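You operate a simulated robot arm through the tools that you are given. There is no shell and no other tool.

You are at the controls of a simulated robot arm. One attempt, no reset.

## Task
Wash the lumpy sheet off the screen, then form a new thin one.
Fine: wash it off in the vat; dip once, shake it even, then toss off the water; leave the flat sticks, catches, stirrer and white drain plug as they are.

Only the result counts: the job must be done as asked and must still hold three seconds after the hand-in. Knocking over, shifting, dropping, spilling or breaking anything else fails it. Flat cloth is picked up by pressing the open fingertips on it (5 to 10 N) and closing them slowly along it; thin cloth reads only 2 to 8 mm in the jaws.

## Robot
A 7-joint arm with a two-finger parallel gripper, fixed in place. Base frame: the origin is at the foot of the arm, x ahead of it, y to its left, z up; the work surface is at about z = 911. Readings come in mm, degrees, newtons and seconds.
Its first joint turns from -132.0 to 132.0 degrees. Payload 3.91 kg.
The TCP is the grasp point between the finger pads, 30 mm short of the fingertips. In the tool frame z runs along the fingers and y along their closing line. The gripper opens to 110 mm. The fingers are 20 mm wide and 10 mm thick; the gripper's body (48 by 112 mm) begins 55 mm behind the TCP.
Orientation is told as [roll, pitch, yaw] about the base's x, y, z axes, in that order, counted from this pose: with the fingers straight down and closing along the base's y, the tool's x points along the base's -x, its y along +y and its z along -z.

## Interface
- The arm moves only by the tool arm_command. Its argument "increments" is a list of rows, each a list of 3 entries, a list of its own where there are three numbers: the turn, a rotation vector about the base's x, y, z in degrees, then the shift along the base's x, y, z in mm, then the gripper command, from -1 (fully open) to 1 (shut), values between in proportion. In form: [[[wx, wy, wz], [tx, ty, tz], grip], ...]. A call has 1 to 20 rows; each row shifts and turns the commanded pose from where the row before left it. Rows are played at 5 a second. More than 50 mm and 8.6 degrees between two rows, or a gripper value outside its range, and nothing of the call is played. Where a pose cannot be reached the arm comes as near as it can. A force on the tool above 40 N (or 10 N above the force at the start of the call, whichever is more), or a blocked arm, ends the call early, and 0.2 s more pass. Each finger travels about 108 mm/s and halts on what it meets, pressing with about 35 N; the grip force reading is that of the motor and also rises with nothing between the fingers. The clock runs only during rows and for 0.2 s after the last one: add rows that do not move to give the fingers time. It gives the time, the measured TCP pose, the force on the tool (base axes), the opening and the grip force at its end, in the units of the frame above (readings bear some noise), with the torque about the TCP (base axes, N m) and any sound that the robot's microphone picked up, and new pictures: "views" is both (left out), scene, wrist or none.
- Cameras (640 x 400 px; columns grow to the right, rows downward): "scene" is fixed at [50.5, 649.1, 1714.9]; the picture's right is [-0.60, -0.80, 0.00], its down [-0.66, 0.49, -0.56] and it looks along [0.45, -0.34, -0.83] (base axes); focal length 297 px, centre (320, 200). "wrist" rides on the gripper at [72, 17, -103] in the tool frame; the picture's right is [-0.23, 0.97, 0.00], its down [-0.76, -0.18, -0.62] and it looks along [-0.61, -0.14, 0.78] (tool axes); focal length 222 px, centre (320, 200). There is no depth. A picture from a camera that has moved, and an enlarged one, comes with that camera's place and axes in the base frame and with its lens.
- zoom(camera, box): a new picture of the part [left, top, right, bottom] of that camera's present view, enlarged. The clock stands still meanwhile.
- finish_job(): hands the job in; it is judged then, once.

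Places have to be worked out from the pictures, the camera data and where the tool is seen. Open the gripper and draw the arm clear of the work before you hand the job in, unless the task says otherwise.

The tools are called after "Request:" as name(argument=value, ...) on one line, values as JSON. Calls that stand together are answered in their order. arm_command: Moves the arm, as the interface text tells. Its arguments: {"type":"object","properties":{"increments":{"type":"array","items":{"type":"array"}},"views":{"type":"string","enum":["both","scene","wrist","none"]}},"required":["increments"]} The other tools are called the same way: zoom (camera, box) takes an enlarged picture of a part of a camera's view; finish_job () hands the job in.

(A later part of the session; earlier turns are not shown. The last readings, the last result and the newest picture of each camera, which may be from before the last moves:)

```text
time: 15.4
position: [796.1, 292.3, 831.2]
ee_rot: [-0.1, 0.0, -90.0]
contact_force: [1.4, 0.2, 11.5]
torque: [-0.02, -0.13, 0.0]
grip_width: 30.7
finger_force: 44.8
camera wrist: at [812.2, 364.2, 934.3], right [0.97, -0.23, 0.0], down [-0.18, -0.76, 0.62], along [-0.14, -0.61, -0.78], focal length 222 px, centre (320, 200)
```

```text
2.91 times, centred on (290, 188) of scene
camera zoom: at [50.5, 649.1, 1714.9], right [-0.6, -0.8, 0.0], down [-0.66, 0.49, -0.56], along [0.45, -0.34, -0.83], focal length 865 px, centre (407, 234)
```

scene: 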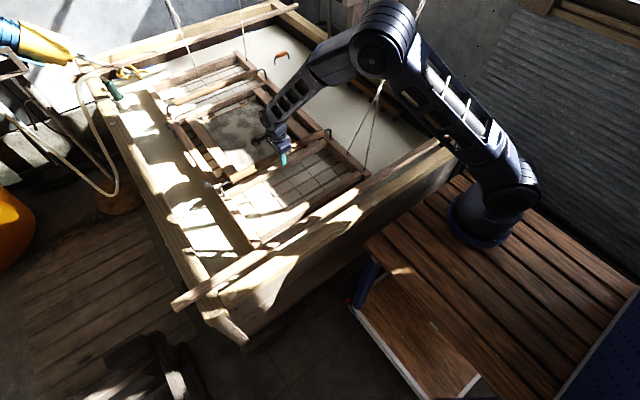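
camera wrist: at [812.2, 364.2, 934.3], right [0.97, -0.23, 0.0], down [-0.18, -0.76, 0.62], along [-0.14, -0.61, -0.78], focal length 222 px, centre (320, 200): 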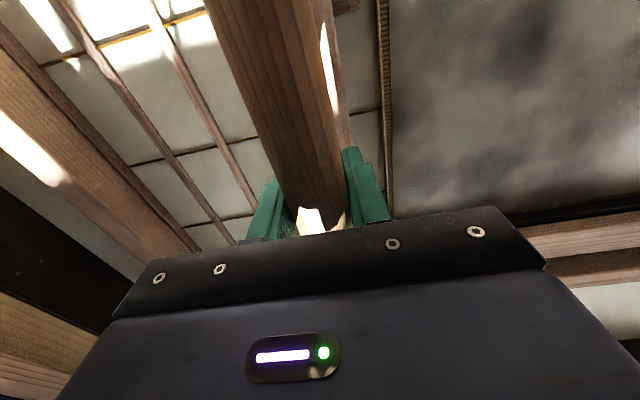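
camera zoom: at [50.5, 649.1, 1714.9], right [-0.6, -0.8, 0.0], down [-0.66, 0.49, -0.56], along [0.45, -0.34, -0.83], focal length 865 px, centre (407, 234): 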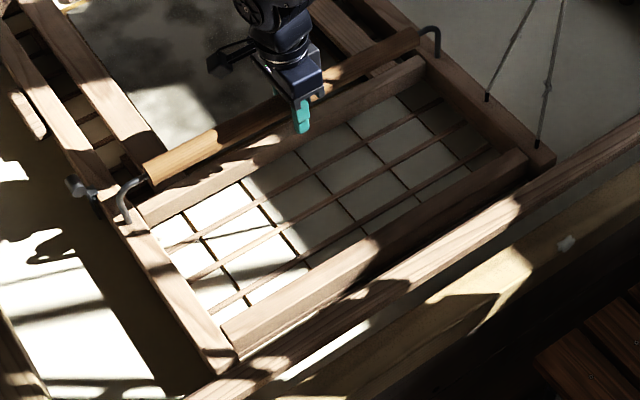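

The ribs are nearly at the surface. I lower further to submerge the screen.

Request:
arm_command(increments=[[[0, 0, 0], [0, 0, -6], 1], [[0, 0, 0], [0, 0, -6], 1], [[0, 0, 0], [0, 0, -6], 1], [[0, 0, 0], [0, 0, -6], 1], [[0, 0, 0], [0, 0, 0], 1]])

Request:
zoom(camera="scene", box=[80, 0, 400, 200])

Request:
zoom(camera="scene", box=[180, 120, 400, 257])

```text
time: 16.6
position: [796.1, 290.9, 806.4]
ee_rot: [0.0, 0.0, -90.0]
contact_force: [1.0, -0.3, 11.8]
torque: [0.02, -0.06, -0.09]
grip_width: 30.7
finger_force: 44.8
camera wrist: at [812.6, 364.5, 910.8], right [0.97, -0.23, 0.0], down [-0.18, -0.76, 0.62], along [-0.14, -0.61, -0.78], focal length 222 px, centre (320, 200)
```

scene: 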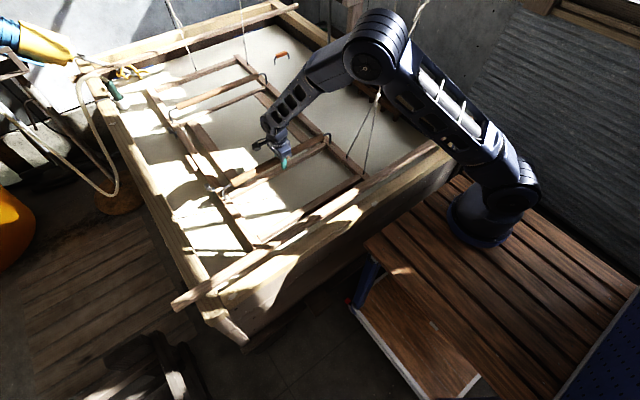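
wrist: 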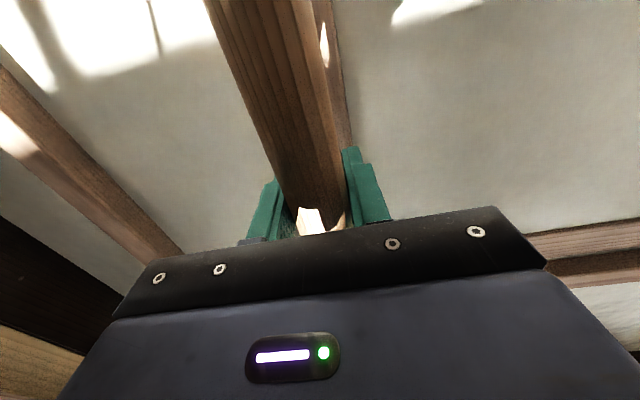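

```text
2.00 times, centred on (240, 100) of scene
camera zoom: at [50.5, 649.1, 1714.9], right [-0.6, -0.8, 0.0], down [-0.66, 0.49, -0.56], along [0.45, -0.34, -0.83], focal length 594 px, centre (480, 400)
```

zoom: 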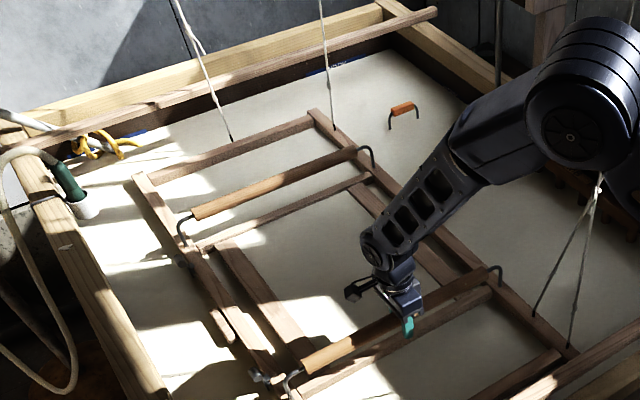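

```text
2.91 times, centred on (290, 188) of scene
camera zoom: at [50.5, 649.1, 1714.9], right [-0.6, -0.8, 0.0], down [-0.66, 0.49, -0.56], along [0.45, -0.34, -0.83], focal length 865 px, centre (407, 234)
```

zoom: 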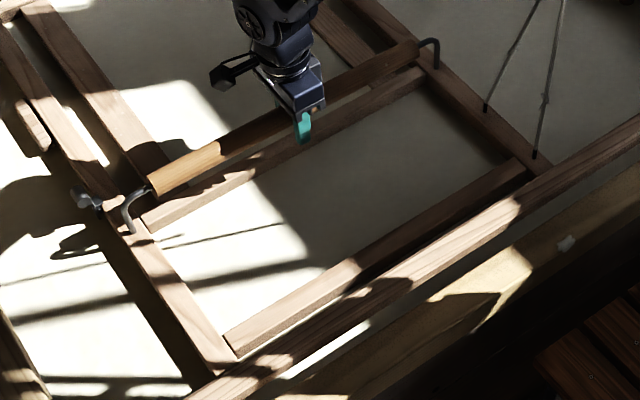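

The screen is now under the surface. I swish it back and forth in y (and slightly in x) to wash the lumpy sheet off, keeping submerged.

Request:
arm_command(increments=[[[0, 0, 0], [0, 0, -4], 1], [[0, 0, 0], [0, 15, -4], 1], [[0, 0, 0], [0, 20, 0], 1], [[0, 0, 0], [0, -20, 0], 1], [[0, 0, 0], [0, -25, 0], 1], [[0, 0, 0], [0, -20, 0], 1], [[0, 0, 0], [0, 20, 0], 1], [[0, 0, 0], [0, 25, 0], 1], [[0, 0, 0], [0, 20, 0], 1], [[0, 0, 0], [0, -20, 0], 1], [[0, 0, 0], [0, -25, 0], 1], [[0, 0, 0], [0, -20, 0], 1], [[0, 0, 0], [0, 20, 0], 1], [[0, 0, 0], [0, 25, 0], 1], [[0, 0, 0], [0, 20, 0], 1], [[0, 0, 0], [0, -20, 0], 1], [[0, 0, 0], [0, -15, 0], 1], [[0, 0, 0], [0, 0, 0], 1]])

Request:
zoom(camera="scene", box=[80, 0, 400, 200])

```text
time: 20.4
position: [797.0, 290.7, 800.4]
ee_rot: [0.0, 0.1, -90.1]
contact_force: [1.2, 0.3, 11.6]
torque: [0.1, 0.11, -0.12]
grip_width: 30.7
finger_force: 44.9
camera wrist: at [812.9, 363.7, 903.8], right [0.97, -0.23, 0.0], down [-0.18, -0.76, 0.62], along [-0.14, -0.61, -0.78], focal length 222 px, centre (320, 200)
```

scene: 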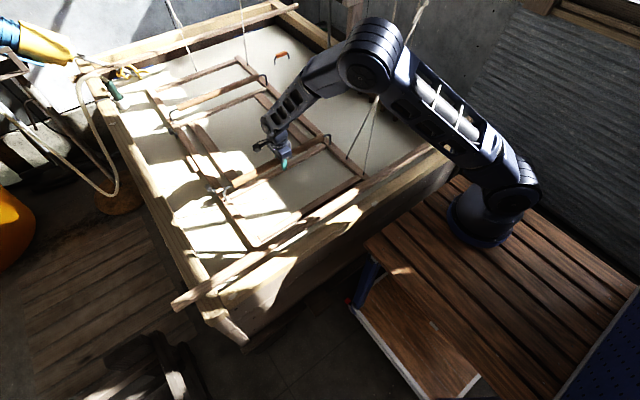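
wrist: 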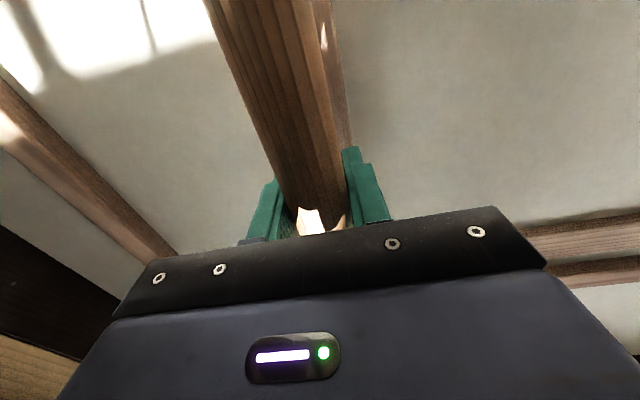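

```text
2.00 times, centred on (240, 100) of scene
camera zoom: at [50.5, 649.1, 1714.9], right [-0.6, -0.8, 0.0], down [-0.66, 0.49, -0.56], along [0.45, -0.34, -0.83], focal length 594 px, centre (480, 400)
```

zoom: 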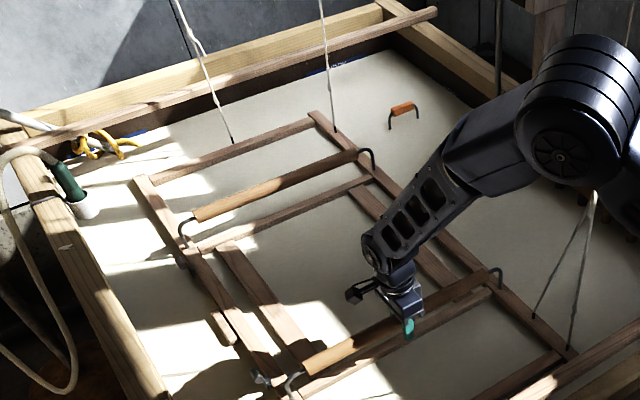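

No trouble from the swish. I do a second, brisker set in both y and x, still submerged, to be sure the old sheet is gone.

Request:
arm_command(increments=[[[0, 0, 0], [0, 25, 0], 1], [[0, 0, 0], [0, 25, 0], 1], [[0, 0, 0], [0, -30, 0], 1], [[0, 0, 0], [0, -40, 0], 1], [[0, 0, 0], [0, -30, 0], 1], [[0, 0, 0], [0, 30, 0], 1], [[0, 0, 0], [0, 40, 0], 1], [[0, 0, 0], [0, 30, 0], 1], [[0, 0, 0], [0, -30, 0], 1], [[0, 0, 0], [0, -20, 0], 1], [[0, 0, 0], [20, 0, 0], 1], [[0, 0, 0], [15, 0, 0], 1], [[0, 0, 0], [-35, 0, 0], 1], [[0, 0, 0], [-30, 0, 0], 1], [[0, 0, 0], [30, 0, 0], 1], [[0, 0, 0], [35, 0, 0], 1], [[0, 0, 0], [-35, 0, 0], 1], [[0, 0, 0], [-30, 0, 0], 1], [[0, 0, 0], [30, 0, 0], 1], [[0, 0, 0], [0, 0, 0], 1]])

```text
time: 24.6
position: [797.8, 291.9, 801.0]
ee_rot: [0.0, 0.1, -90.0]
contact_force: [0.1, 0.6, 12.1]
torque: [0.1, 0.12, -0.15]
grip_width: 30.6
finger_force: 45.0
camera wrist: at [813.4, 364.9, 905.5], right [0.97, -0.23, 0.0], down [-0.18, -0.76, 0.62], along [-0.14, -0.61, -0.78], focal length 222 px, centre (320, 200)
```

scene: 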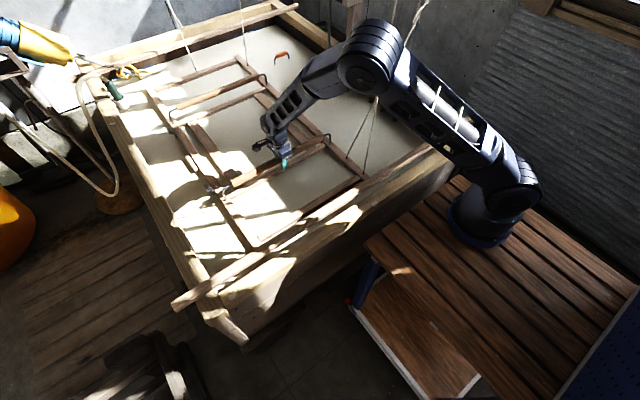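
wrist: 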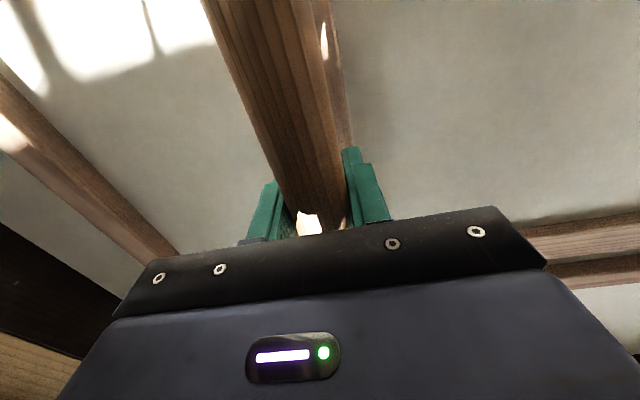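

Now I lift the mould level out of the water to z≈860 and look at what is on the screen.

Request:
arm_command(increments=[[[0, 0, 0], [0, 0, 8], 1], [[0, 0, 0], [0, 0, 10], 1], [[0, 0, 0], [0, 0, 10], 1], [[0, 0, 0], [0, 0, 10], 1], [[0, 0, 0], [0, 0, 10], 1], [[0, 0, 0], [0, 0, 10], 1]])

Request:
zoom(camera="scene", box=[140, 40, 380, 190])

Request:
zoom(camera="wrist", box=[320, 0, 640, 200])

```text
time: 26.0
position: [796.9, 291.9, 857.5]
ee_rot: [0.0, 0.0, -89.9]
contact_force: [1.5, 0.0, 9.7]
torque: [0.07, -0.07, -0.06]
grip_width: 30.8
finger_force: 45.5
camera wrist: at [812.6, 364.1, 961.6], right [0.97, -0.23, 0.0], down [-0.18, -0.76, 0.62], along [-0.14, -0.61, -0.78], focal length 222 px, centre (320, 200)
```

scene: 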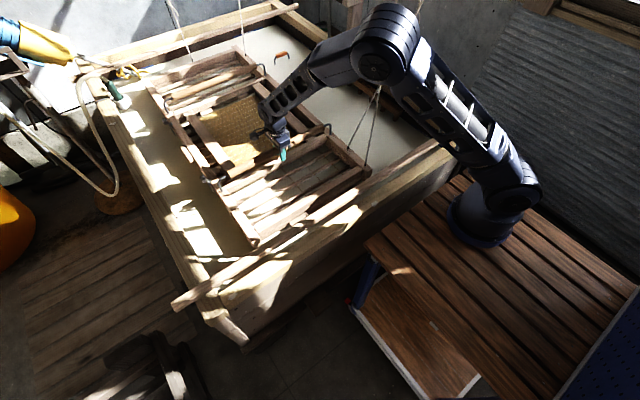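
wrist: 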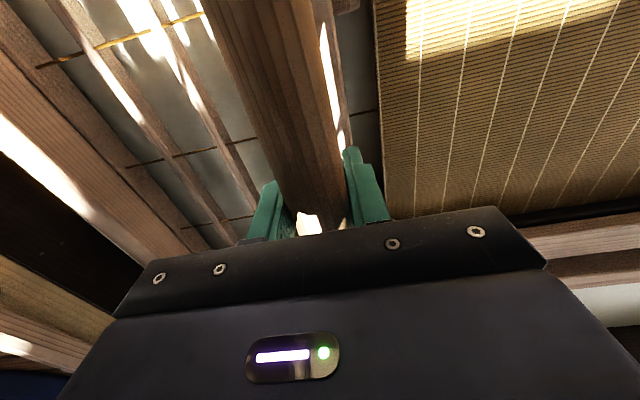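

```text
2.67 times, centred on (260, 115) of scene
camera zoom: at [50.5, 649.1, 1714.9], right [-0.6, -0.8, 0.0], down [-0.66, 0.49, -0.56], along [0.45, -0.34, -0.83], focal length 793 px, centre (480, 427)
```

zoom: 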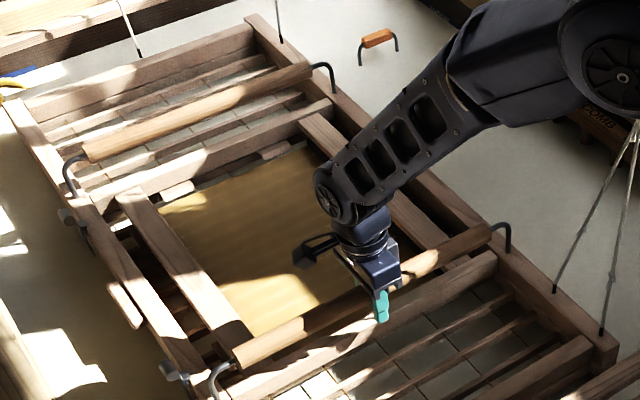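

```text
2.00 times, centred on (480, 100) of wrist
camera zoom: at [812.6, 364.1, 961.6], right [0.97, -0.23, 0.0], down [-0.18, -0.76, 0.62], along [-0.14, -0.61, -0.78], focal length 444 px, centre (0, 400)
```

zoom: 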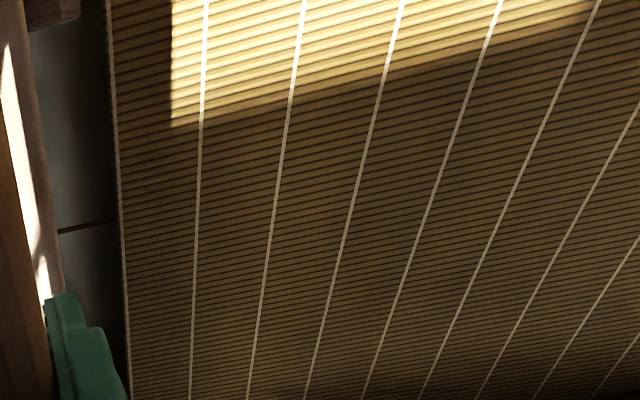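

The screen is clean bamboo now. Next the single dip: down level to the same depth, a short hold, then lift straight out.

Request:
arm_command(increments=[[[0, 0, 0], [0, 0, -12], 1], [[0, 0, 0], [0, 0, -15], 1], [[0, 0, 0], [0, 0, -15], 1], [[0, 0, 0], [0, 0, -12], 1], [[0, 0, 0], [0, 0, -3], 1], [[0, 0, 0], [0, 0, 0], 1], [[0, 0, 0], [0, 0, 8], 1], [[0, 0, 0], [0, 0, 12], 1], [[0, 0, 0], [0, 0, 14], 1], [[0, 0, 0], [0, 0, 14], 1], [[0, 0, 0], [0, 0, 9], 1]])

Request:
zoom(camera="scene", box=[140, 40, 380, 190])

Request:
zoom(camera="wrist", box=[320, 0, 640, 200])

```text
time: 28.4
position: [796.3, 292.1, 857.2]
ee_rot: [0.0, 0.0, -89.9]
contact_force: [1.3, 0.2, 5.1]
torque: [0.02, 0.0, -0.1]
grip_width: 30.7
finger_force: 45.2
camera wrist: at [812.6, 364.9, 960.5], right [0.97, -0.23, 0.0], down [-0.18, -0.76, 0.62], along [-0.14, -0.61, -0.78], focal length 222 px, centre (320, 200)
```

scene: 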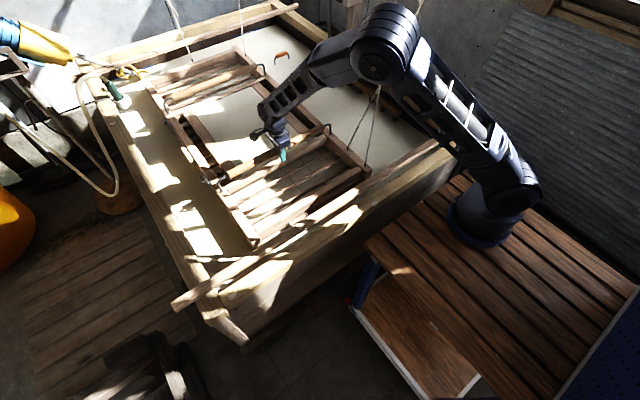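
wrist: 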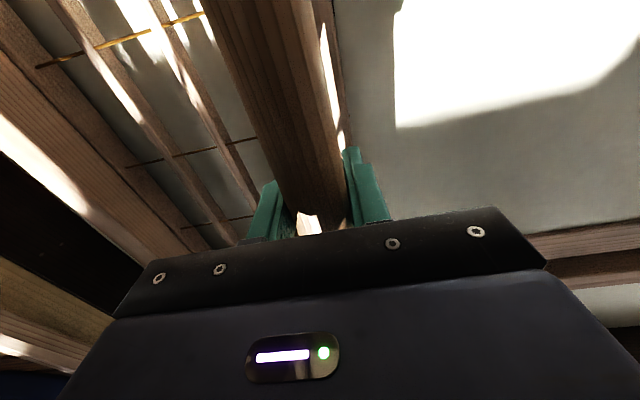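

```text
2.67 times, centred on (260, 115) of scene
camera zoom: at [50.5, 649.1, 1714.9], right [-0.6, -0.8, 0.0], down [-0.66, 0.49, -0.56], along [0.45, -0.34, -0.83], focal length 793 px, centre (480, 427)
```

zoom: 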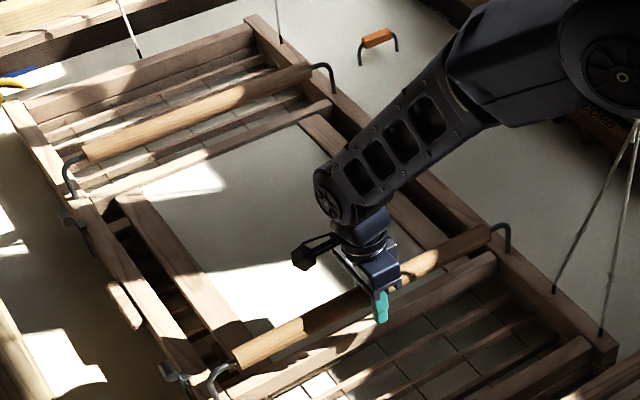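

```text
2.00 times, centred on (480, 100) of wrist
camera zoom: at [812.6, 364.9, 960.5], right [0.97, -0.23, 0.0], down [-0.18, -0.76, 0.62], along [-0.14, -0.61, -0.78], focal length 444 px, centre (0, 400)
```

zoom: 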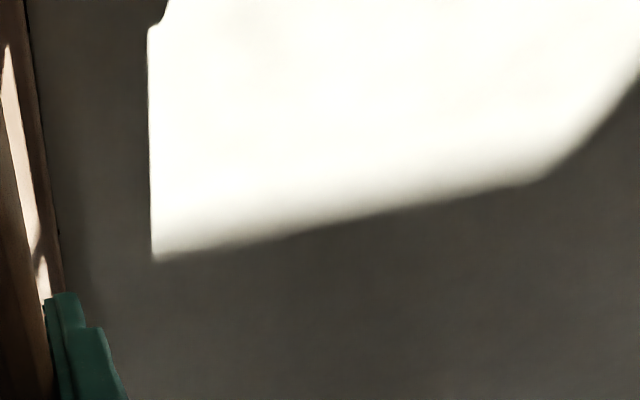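

The screen now carries a level pool of pulp water. I shake at once, sideways in y and then x, keeping it level.

Request:
arm_command(increments=[[[0, 0, 0], [0, 14, 0], 1], [[0, 0, 0], [0, -14, 0], 1], [[0, 0, 0], [0, -14, 0], 1], [[0, 0, 0], [0, 14, 0], 1], [[0, 0, 0], [0, 14, 0], 1], [[0, 0, 0], [0, -14, 0], 1], [[0, 0, 0], [0, -14, 0], 1], [[0, 0, 0], [0, 14, 0], 1], [[0, 0, 0], [14, 0, 0], 1], [[0, 0, 0], [-14, 0, 0], 1], [[0, 0, 0], [-14, 0, 0], 1], [[0, 0, 0], [14, 0, 0], 1], [[0, 0, 0], [14, 0, 0], 1], [[0, 0, 0], [-14, 0, 0], 1], [[0, 0, 0], [-14, 0, 0], 1], [[0, 0, 0], [14, 0, 0], 1]])

Request:
zoom(camera="scene", box=[140, 40, 380, 190])

Request:
zoom(camera="wrist", box=[320, 0, 640, 200])

```text
time: 31.8
position: [796.3, 293.1, 857.5]
ee_rot: [0.0, 0.0, -90.0]
contact_force: [-0.8, -0.3, 4.8]
torque: [-0.04, -0.35, -0.02]
grip_width: 30.5
finger_force: 45.2
camera wrist: at [813.3, 365.5, 960.5], right [0.97, -0.23, 0.0], down [-0.18, -0.76, 0.62], along [-0.14, -0.61, -0.78], focal length 222 px, centre (320, 200)
```

scene: 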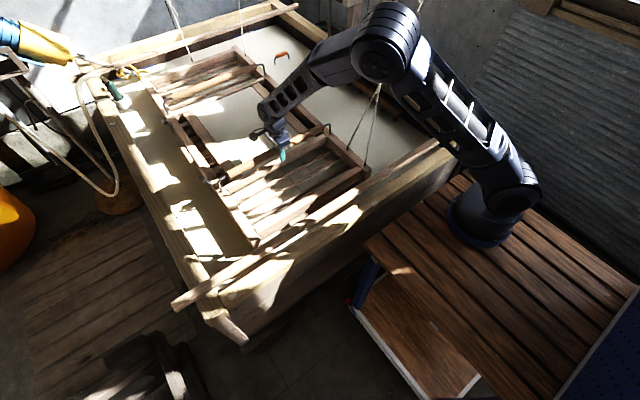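
wrist: 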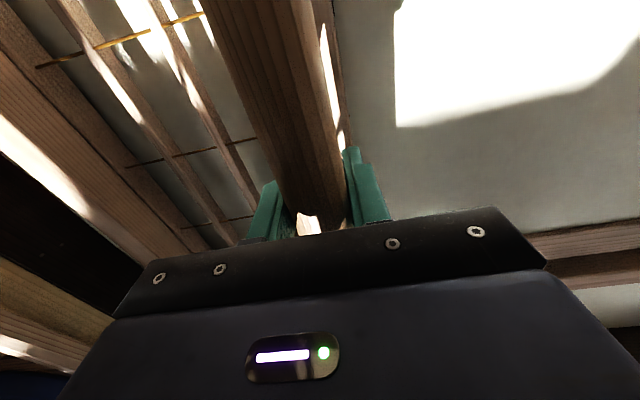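

```text
2.67 times, centred on (260, 115) of scene
camera zoom: at [50.5, 649.1, 1714.9], right [-0.6, -0.8, 0.0], down [-0.66, 0.49, -0.56], along [0.45, -0.34, -0.83], focal length 793 px, centre (480, 427)
```

zoom: 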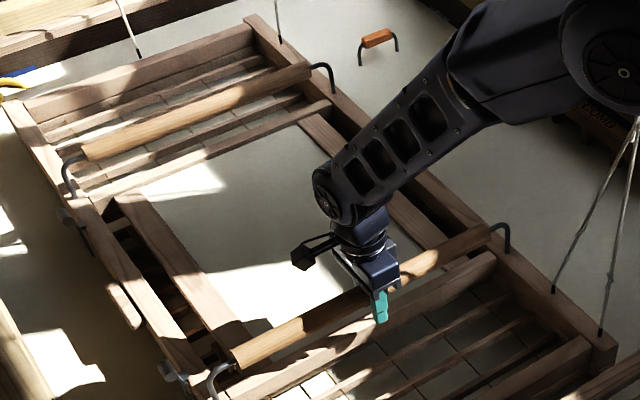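

```text
2.00 times, centred on (480, 100) of wrist
camera zoom: at [813.3, 365.5, 960.5], right [0.97, -0.23, 0.0], down [-0.18, -0.76, 0.62], along [-0.14, -0.61, -0.78], focal length 444 px, centre (0, 400)
```

zoom: 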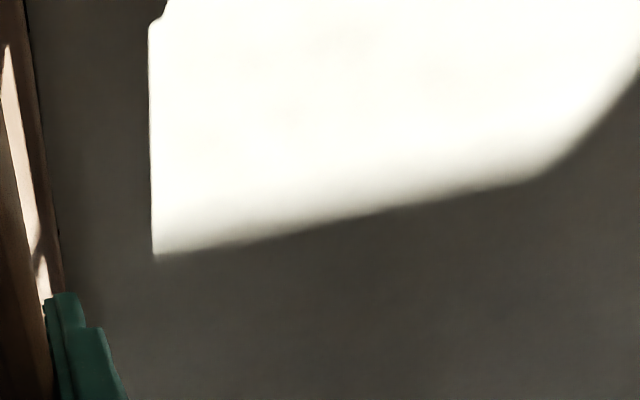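

The water still stands on the screen (load ~4.6 N below the empty reading). I give a second round of level shaking in both directions.

Request:
arm_command(increments=[[[0, 0, 0], [0, 18, 0], 1], [[0, 0, 0], [0, -18, 0], 1], [[0, 0, 0], [0, -18, 0], 1], [[0, 0, 0], [0, 18, 0], 1], [[0, 0, 0], [0, 18, 0], 1], [[0, 0, 0], [0, -18, 0], 1], [[0, 0, 0], [0, -18, 0], 1], [[0, 0, 0], [0, 18, 0], 1], [[0, 0, 0], [0, 18, 0], 1], [[0, 0, 0], [0, -18, 0], 1], [[0, 0, 0], [0, -18, 0], 1], [[0, 0, 0], [0, 18, 0], 1], [[0, 0, 0], [16, 0, 0], 1], [[0, 0, 0], [-16, 0, 0], 1], [[0, 0, 0], [-16, 0, 0], 1], [[0, 0, 0], [16, 0, 0], 1], [[0, 0, 0], [16, 0, 0], 1], [[0, 0, 0], [-16, 0, 0], 1], [[0, 0, 0], [-16, 0, 0], 1], [[0, 0, 0], [16, 0, 0], 1]])

Request:
zoom(camera="scene", box=[140, 40, 380, 190])

Request:
zoom(camera="wrist", box=[320, 0, 640, 200])

```text
time: 36.0
position: [796.6, 290.7, 856.8]
ee_rot: [-0.1, 0.1, -89.9]
contact_force: [-0.1, 0.0, 6.3]
torque: [-0.03, -0.31, -0.13]
grip_width: 30.5
finger_force: 45.1
camera wrist: at [813.5, 364.3, 959.5], right [0.97, -0.23, 0.0], down [-0.18, -0.76, 0.62], along [-0.14, -0.61, -0.78], focal length 222 px, centre (320, 200)
```

scene: 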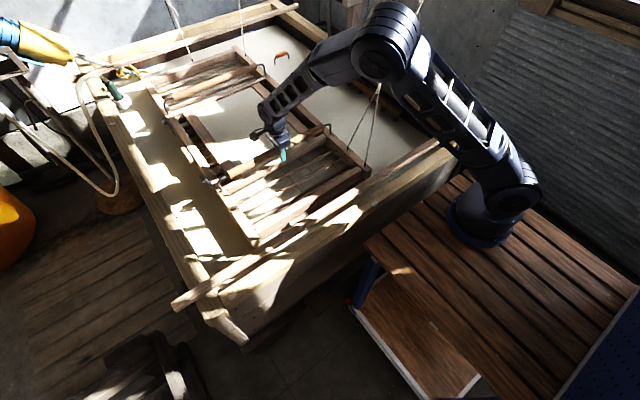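
wrist: 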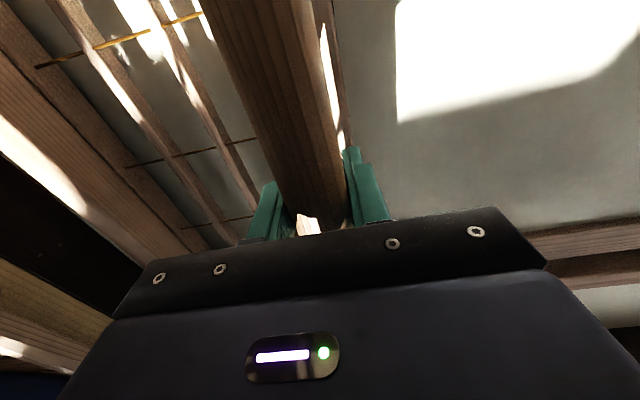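

```text
2.67 times, centred on (260, 115) of scene
camera zoom: at [50.5, 649.1, 1714.9], right [-0.6, -0.8, 0.0], down [-0.66, 0.49, -0.56], along [0.45, -0.34, -0.83], focal length 793 px, centre (480, 427)
```

zoom: 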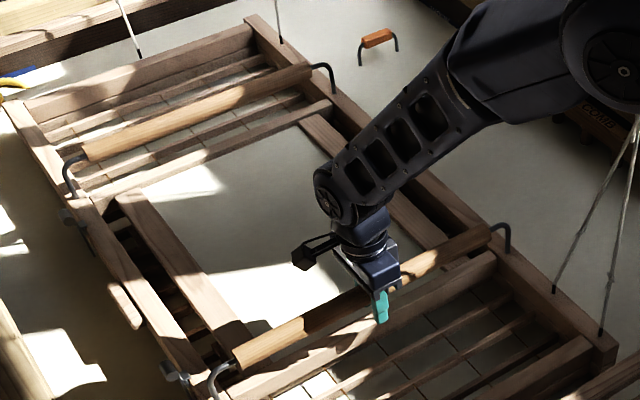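

```text
2.00 times, centred on (480, 100) of wrist
camera zoom: at [813.5, 364.3, 959.5], right [0.97, -0.23, 0.0], down [-0.18, -0.76, 0.62], along [-0.14, -0.61, -0.78], focal length 444 px, centre (0, 400)
```

zoom: 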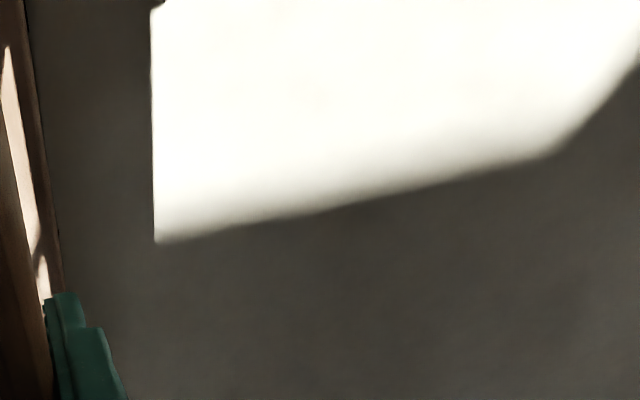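

The pool is draining slowly and looks even. For the toss I raise the mould clear of the surface and tip it briskly about x so the -y edge drops and the water runs off into the vat.

Request:
arm_command(increments=[[[0, 0, 0], [0, 0, 20], 1], [[0, 0, 0], [0, 0, 30], 1], [[0, 0, 0], [0, 0, 30], 1], [[0, 0, 0], [0, 0, 20], 1], [[6, 0, 0], [0, 0, 3], 1], [[8, 0, 0], [0, 0, 2], 1], [[8, 0, 0], [0, 0, 0], 1]])

Request:
zoom(camera="scene", box=[80, 0, 400, 200])

Request:
zoom(camera="wrist", box=[320, 0, 640, 200])

```text
time: 37.6
position: [797.2, 292.6, 962.9]
ee_rot: [0.0, 22.1, -90.0]
contact_force: [-0.1, 1.0, 5.1]
torque: [-1.52, 0.07, -0.26]
grip_width: 30.2
finger_force: 45.0
camera wrist: at [812.8, 321.6, 1085.4], right [0.97, -0.21, -0.09], down [-0.18, -0.94, 0.29], along [-0.14, -0.27, -0.95], focal length 222 px, centre (320, 200)
```

scene: 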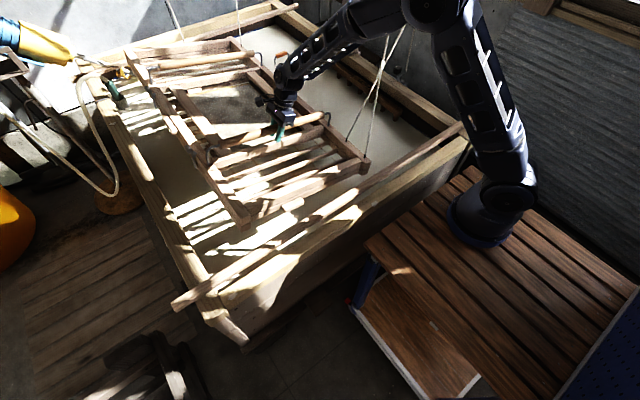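
wrist: 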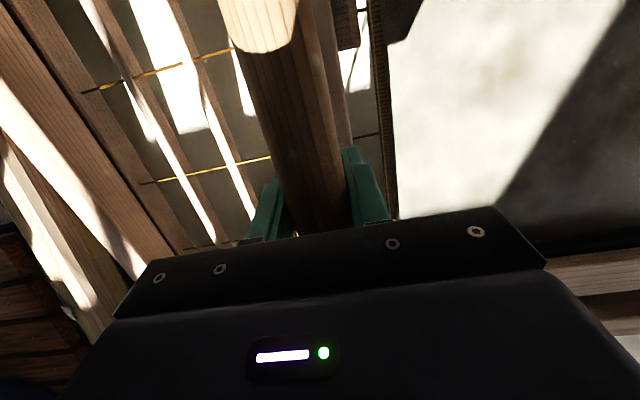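

```text
2.00 times, centred on (240, 100) of scene
camera zoom: at [50.5, 649.1, 1714.9], right [-0.6, -0.8, 0.0], down [-0.66, 0.49, -0.56], along [0.45, -0.34, -0.83], focal length 594 px, centre (480, 400)
```

zoom: 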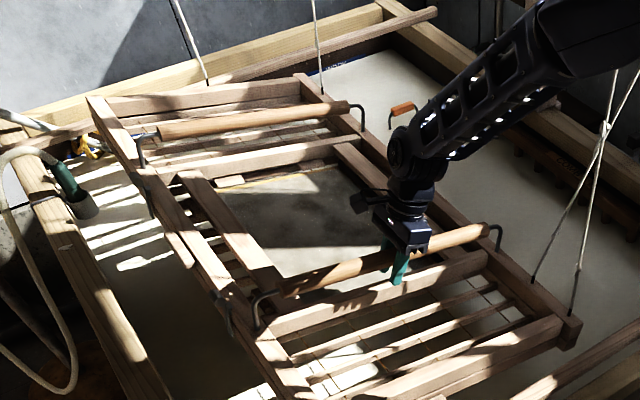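

```text
2.00 times, centred on (480, 100) of wrist
camera zoom: at [812.8, 321.6, 1085.4], right [0.97, -0.21, -0.09], down [-0.18, -0.94, 0.29], along [-0.14, -0.27, -0.95], focal length 444 px, centre (0, 400)
```

zoom: 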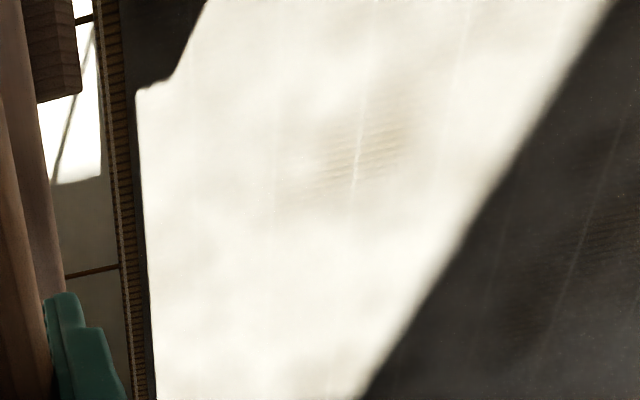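

The mould tipped with the gripper and the pool is gone, leaving a thin sheet. I bring it back level and inspect.

Request:
arm_command(increments=[[[-7, 0, 0], [0, 0, 0], 1], [[-8, 0, 0], [0, 0, 0], 1], [[-7, 0, 0], [0, 0, 0], 1], [[0, 0, 0], [0, 0, 0], 1]])

Request:
zoom(camera="scene", box=[180, 50, 340, 150])

Request:
zoom(camera="wrist", box=[320, 0, 640, 200])

```text
time: 38.6
position: [797.8, 291.7, 961.7]
ee_rot: [0.1, 0.1, -90.0]
contact_force: [1.0, -0.7, 6.3]
torque: [1.19, -0.16, -0.07]
grip_width: 30.7
finger_force: 45.0
camera wrist: at [813.2, 364.6, 1065.2], right [0.97, -0.23, 0.0], down [-0.18, -0.76, 0.62], along [-0.14, -0.61, -0.78], focal length 222 px, centre (320, 200)
```

scene: 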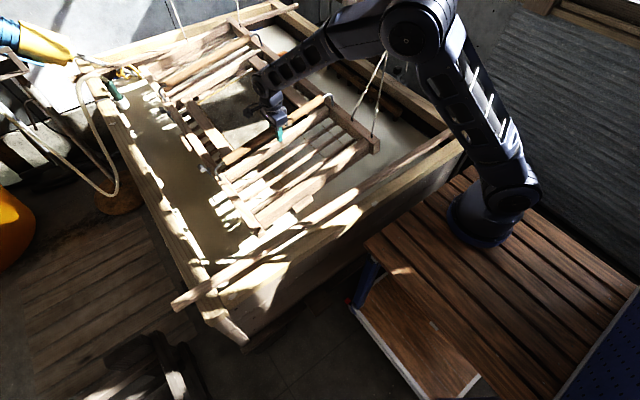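
wrist: 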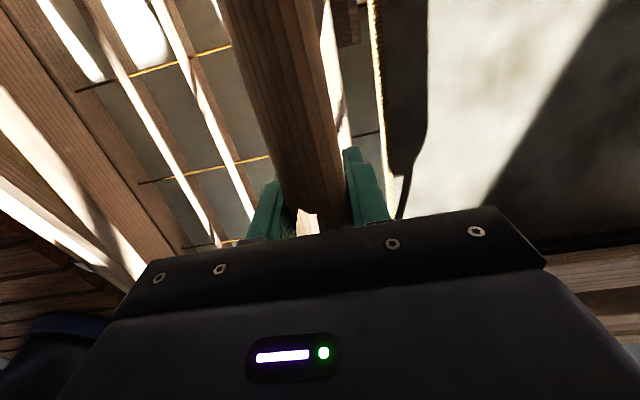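

```text
4.00 times, centred on (260, 100) of scene
camera zoom: at [50.5, 649.1, 1714.9], right [-0.6, -0.8, 0.0], down [-0.66, 0.49, -0.56], along [0.45, -0.34, -0.83], focal length 1189 px, centre (560, 600)
```

zoom: 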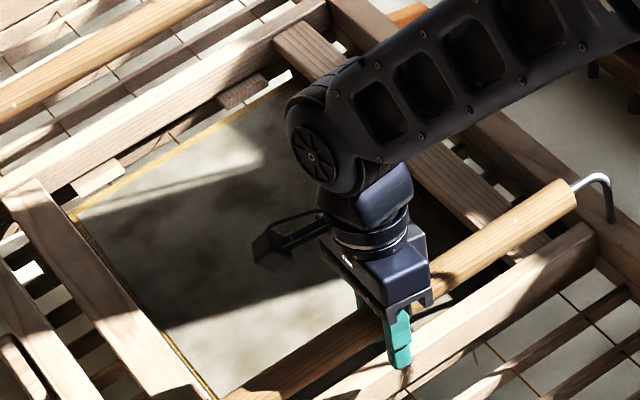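

```text
2.00 times, centred on (480, 100) of wrist
camera zoom: at [813.2, 364.6, 1065.2], right [0.97, -0.23, 0.0], down [-0.18, -0.76, 0.62], along [-0.14, -0.61, -0.78], focal length 444 px, centre (0, 400)
```

zoom: 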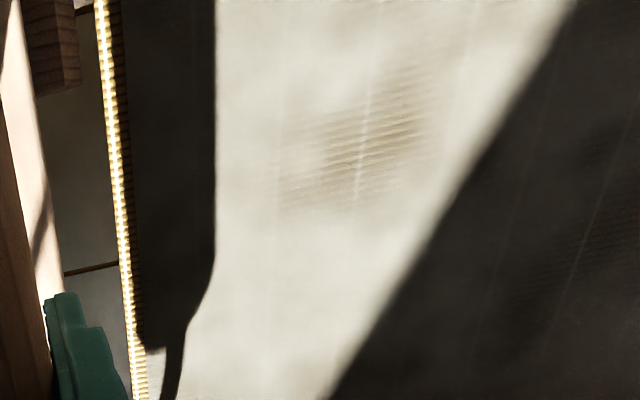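

The sheet is thin but looks mottled, and there is 1.2 Nm on the grip. I let it settle half a second and look more carefully before deciding.

Request:
arm_command(increments=[[[0, 0, 0], [0, 0, 0], 1], [[0, 0, 0], [0, 0, 0], 1], [[0, 0, 0], [0, 0, 0], 1]])

Request:
zoom(camera="scene", box=[180, 50, 340, 150])

Request:
zoom(camera="scene", box=[80, 0, 400, 200])

Request:
zoom(camera="wrist", box=[320, 0, 640, 200])

```text
time: 39.4
position: [798.0, 291.6, 961.3]
ee_rot: [0.1, 0.0, -90.1]
contact_force: [0.4, -0.1, 6.0]
torque: [1.18, -0.04, -0.11]
grip_width: 30.5
finger_force: 45.1
camera wrist: at [812.9, 364.6, 1065.0], right [0.97, -0.23, 0.0], down [-0.18, -0.76, 0.62], along [-0.14, -0.61, -0.78], focal length 222 px, centre (320, 200)
```

scene: 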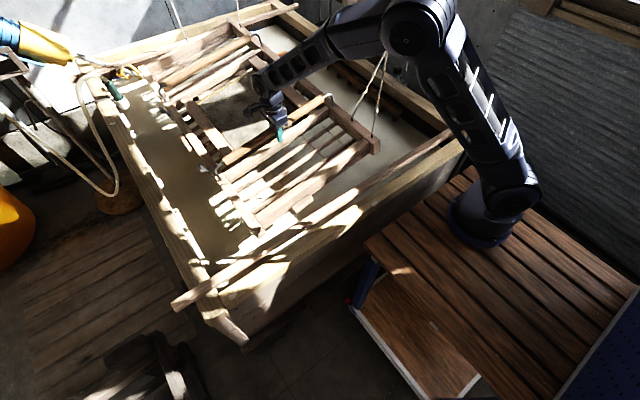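
wrist: 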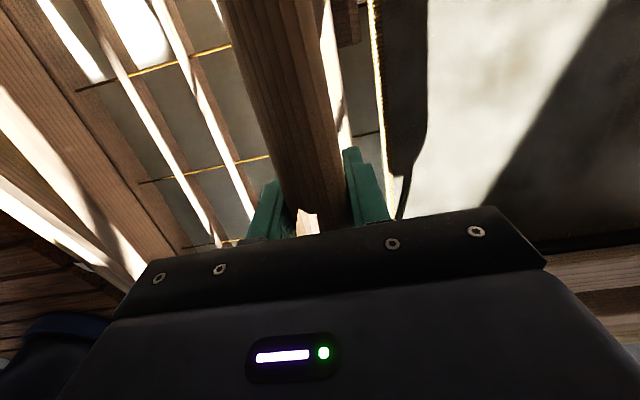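

```text
4.00 times, centred on (260, 100) of scene
camera zoom: at [50.5, 649.1, 1714.9], right [-0.6, -0.8, 0.0], down [-0.66, 0.49, -0.56], along [0.45, -0.34, -0.83], focal length 1189 px, centre (560, 600)
```

zoom: 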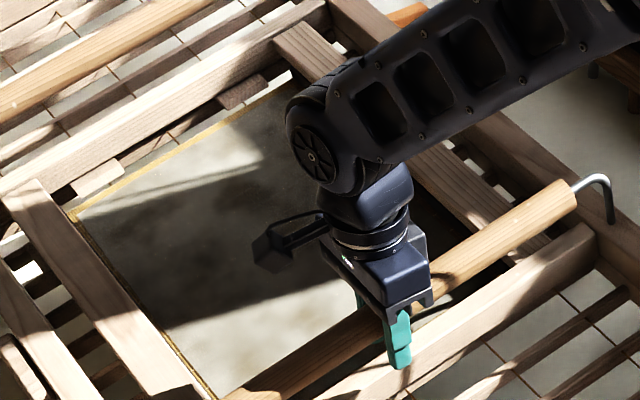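

```text
2.00 times, centred on (240, 100) of scene
camera zoom: at [50.5, 649.1, 1714.9], right [-0.6, -0.8, 0.0], down [-0.66, 0.49, -0.56], along [0.45, -0.34, -0.83], focal length 594 px, centre (480, 400)
```

zoom: 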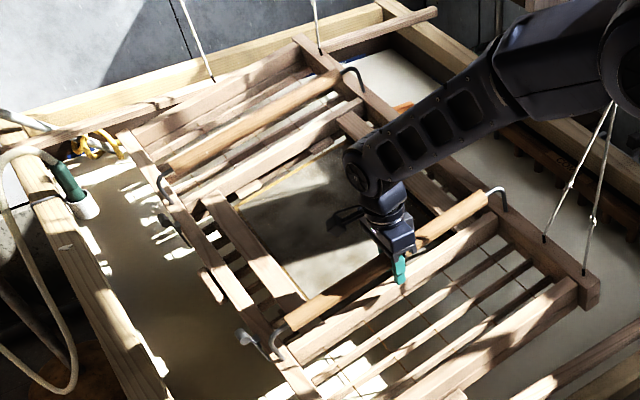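

```text
2.00 times, centred on (480, 100) of wrist
camera zoom: at [812.9, 364.6, 1065.0], right [0.97, -0.23, 0.0], down [-0.18, -0.76, 0.62], along [-0.14, -0.61, -0.78], focal length 444 px, centre (0, 400)
```

zoom: 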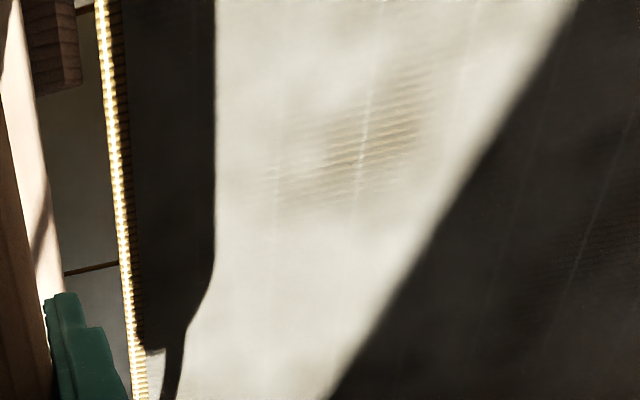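

The handle slipped in the pads during the tip, so the mould now hangs about 8° low on the +y side. I turn the gripper back +8° to level it and watch the sheet settle.

Request:
arm_command(increments=[[[4, 0, 0], [0, 0, 0], 1], [[4, 0, 0], [0, 0, 0], 1], [[0, 0, 0], [0, 0, 0], 1], [[0, 0, 0], [0, 0, 0], 1], [[0, 0, 0], [0, 0, 0], 1], [[0, 0, 0], [0, 0, 0], 1]])

Request:
zoom(camera="scene", box=[180, 50, 340, 150])

Request:
zoom(camera="wrist", box=[320, 0, 640, 200])

```text
time: 40.8
position: [797.1, 292.0, 962.0]
ee_rot: [0.0, 8.0, -90.0]
contact_force: [0.3, -0.7, 5.5]
torque: [0.19, 0.04, 0.13]
grip_width: 30.5
finger_force: 45.2
camera wrist: at [812.9, 349.5, 1074.2], right [0.97, -0.22, -0.03], down [-0.18, -0.84, 0.51], along [-0.14, -0.49, -0.86], focal length 222 px, centre (320, 200)
```

scene: 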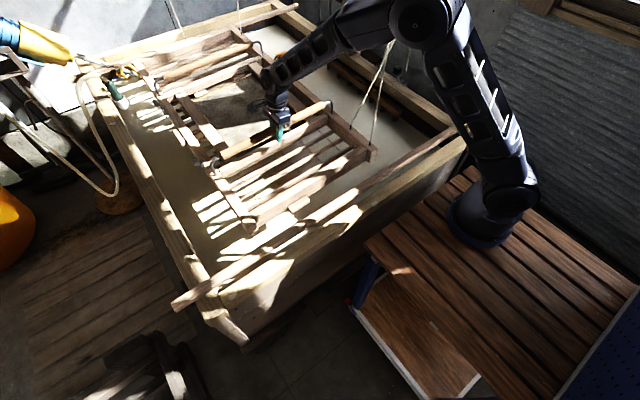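
wrist: 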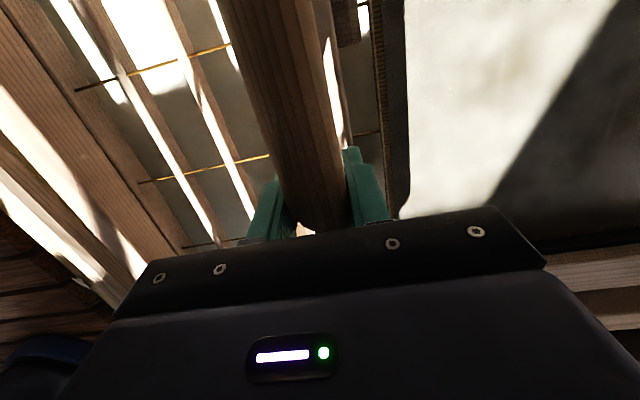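

```text
4.00 times, centred on (260, 100) of scene
camera zoom: at [50.5, 649.1, 1714.9], right [-0.6, -0.8, 0.0], down [-0.66, 0.49, -0.56], along [0.45, -0.34, -0.83], focal length 1189 px, centre (560, 600)
```

zoom: 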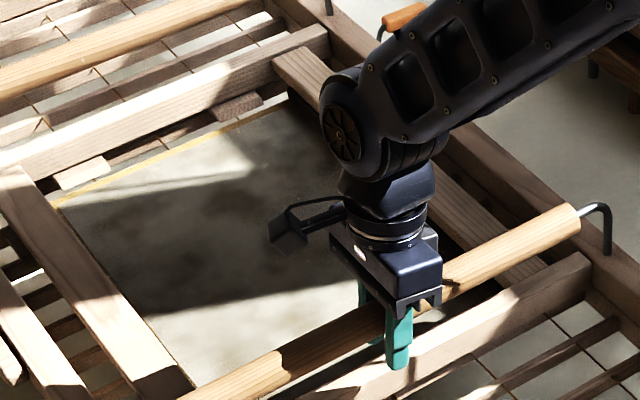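

```text
2.00 times, centred on (480, 100) of wrist
camera zoom: at [812.9, 349.5, 1074.2], right [0.97, -0.22, -0.03], down [-0.18, -0.84, 0.51], along [-0.14, -0.49, -0.86], focal length 444 px, centre (0, 400)
```

zoom: 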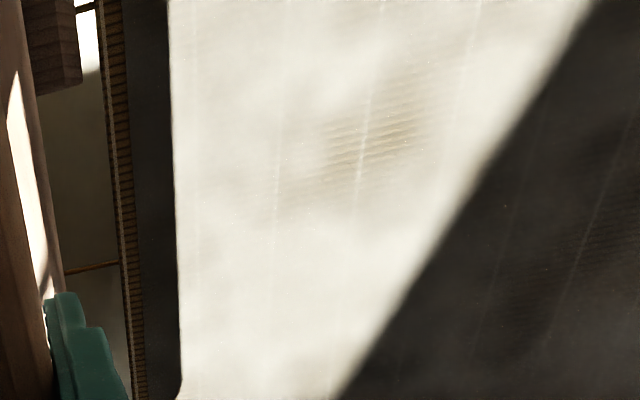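

The mould is level again. I zoom deeper on the sheet to judge its evenness.

Request:
zoom(camera="scene", box=[190, 75, 270, 125])

Request:
zoom(camera="wrist", box=[390, 0, 640, 156])

Request:
zoom(camera="wrist", box=[500, 80, 640, 240])

```text
8.00 times, centred on (230, 100) of scene
camera zoom: at [50.5, 649.1, 1714.9], right [-0.6, -0.8, 0.0], down [-0.66, 0.49, -0.56], along [0.45, -0.34, -0.83], focal length 2378 px, centre (1040, 1000)
```

zoom: 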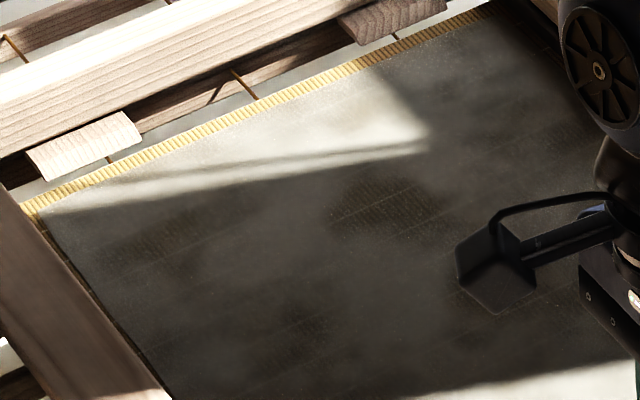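

```text
2.56 times, centred on (515, 78) of wrist
camera zoom: at [812.9, 349.5, 1074.2], right [0.97, -0.22, -0.03], down [-0.18, -0.84, 0.51], along [-0.14, -0.49, -0.86], focal length 569 px, centre (-179, 512)
```

zoom: 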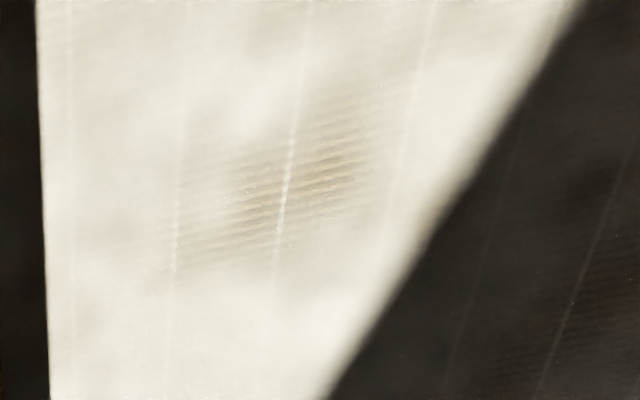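

```text
2.50 times, centred on (570, 160) of wrist
camera zoom: at [812.9, 349.5, 1074.2], right [0.97, -0.22, -0.03], down [-0.18, -0.84, 0.51], along [-0.14, -0.49, -0.86], focal length 555 px, centre (-305, 300)
```

zoom: 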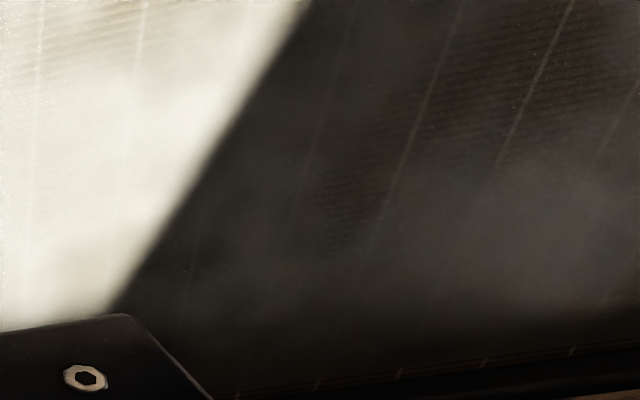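

Parts of the screen show through between thicker clouds, so this sheet is not even. I will wash it off again and repeat with a better shake; first back down into the water.

Request:
arm_command(increments=[[[0, 0, 0], [0, 0, -8], 1], [[0, 0, 0], [0, 0, -12], 1], [[0, 0, 0], [0, 0, -12], 1], [[0, 0, 0], [0, 0, -12], 1], [[0, 0, 0], [0, 0, -12], 1], [[0, 0, 0], [0, 0, -12], 1], [[0, 0, 0], [0, 0, -12], 1], [[0, 0, 0], [0, 0, -12], 1], [[0, 0, 0], [0, 0, -12], 1], [[0, 0, 0], [0, 0, -12], 1], [[0, 0, 0], [0, 0, -12], 1], [[0, 0, 0], [0, 0, -12], 1], [[0, 0, 0], [0, 0, -12], 1], [[0, 0, 0], [0, 0, -8], 1], [[0, 0, 0], [0, 0, 0], 1]])

Request:
zoom(camera="scene", box=[80, 0, 400, 200])

```text
time: 44.0
position: [797.5, 292.6, 803.9]
ee_rot: [0.1, 8.0, -90.0]
contact_force: [1.1, -0.1, 10.5]
torque: [0.13, -0.05, 0.19]
grip_width: 30.6
finger_force: 44.4
camera wrist: at [812.5, 350.4, 915.2], right [0.97, -0.22, -0.03], down [-0.18, -0.84, 0.51], along [-0.14, -0.49, -0.86], focal length 222 px, centre (320, 200)
```

scene: 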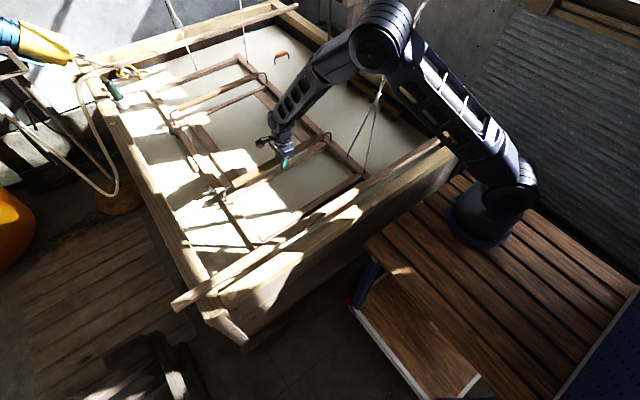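
wrist: 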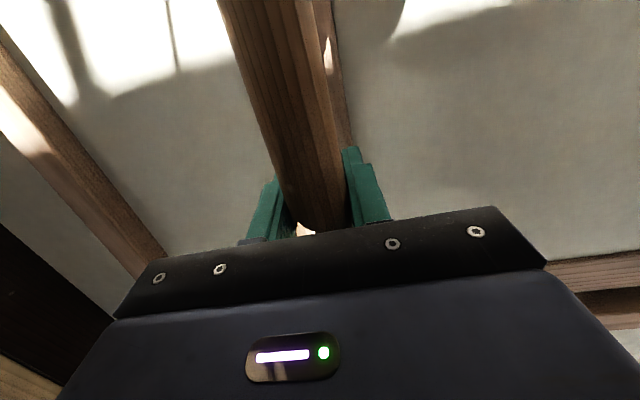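

```text
2.00 times, centred on (240, 100) of scene
camera zoom: at [50.5, 649.1, 1714.9], right [-0.6, -0.8, 0.0], down [-0.66, 0.49, -0.56], along [0.45, -0.34, -0.83], focal length 594 px, centre (480, 400)
```

zoom: 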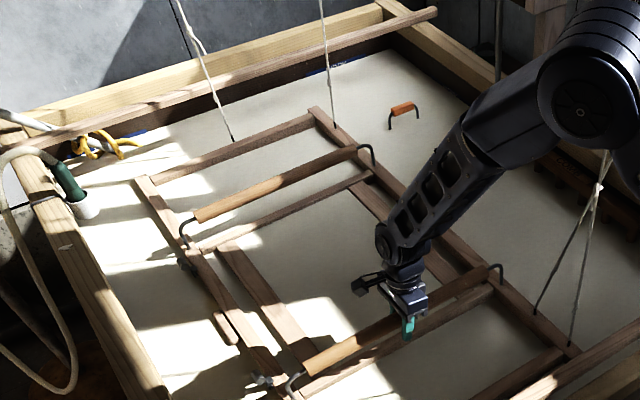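

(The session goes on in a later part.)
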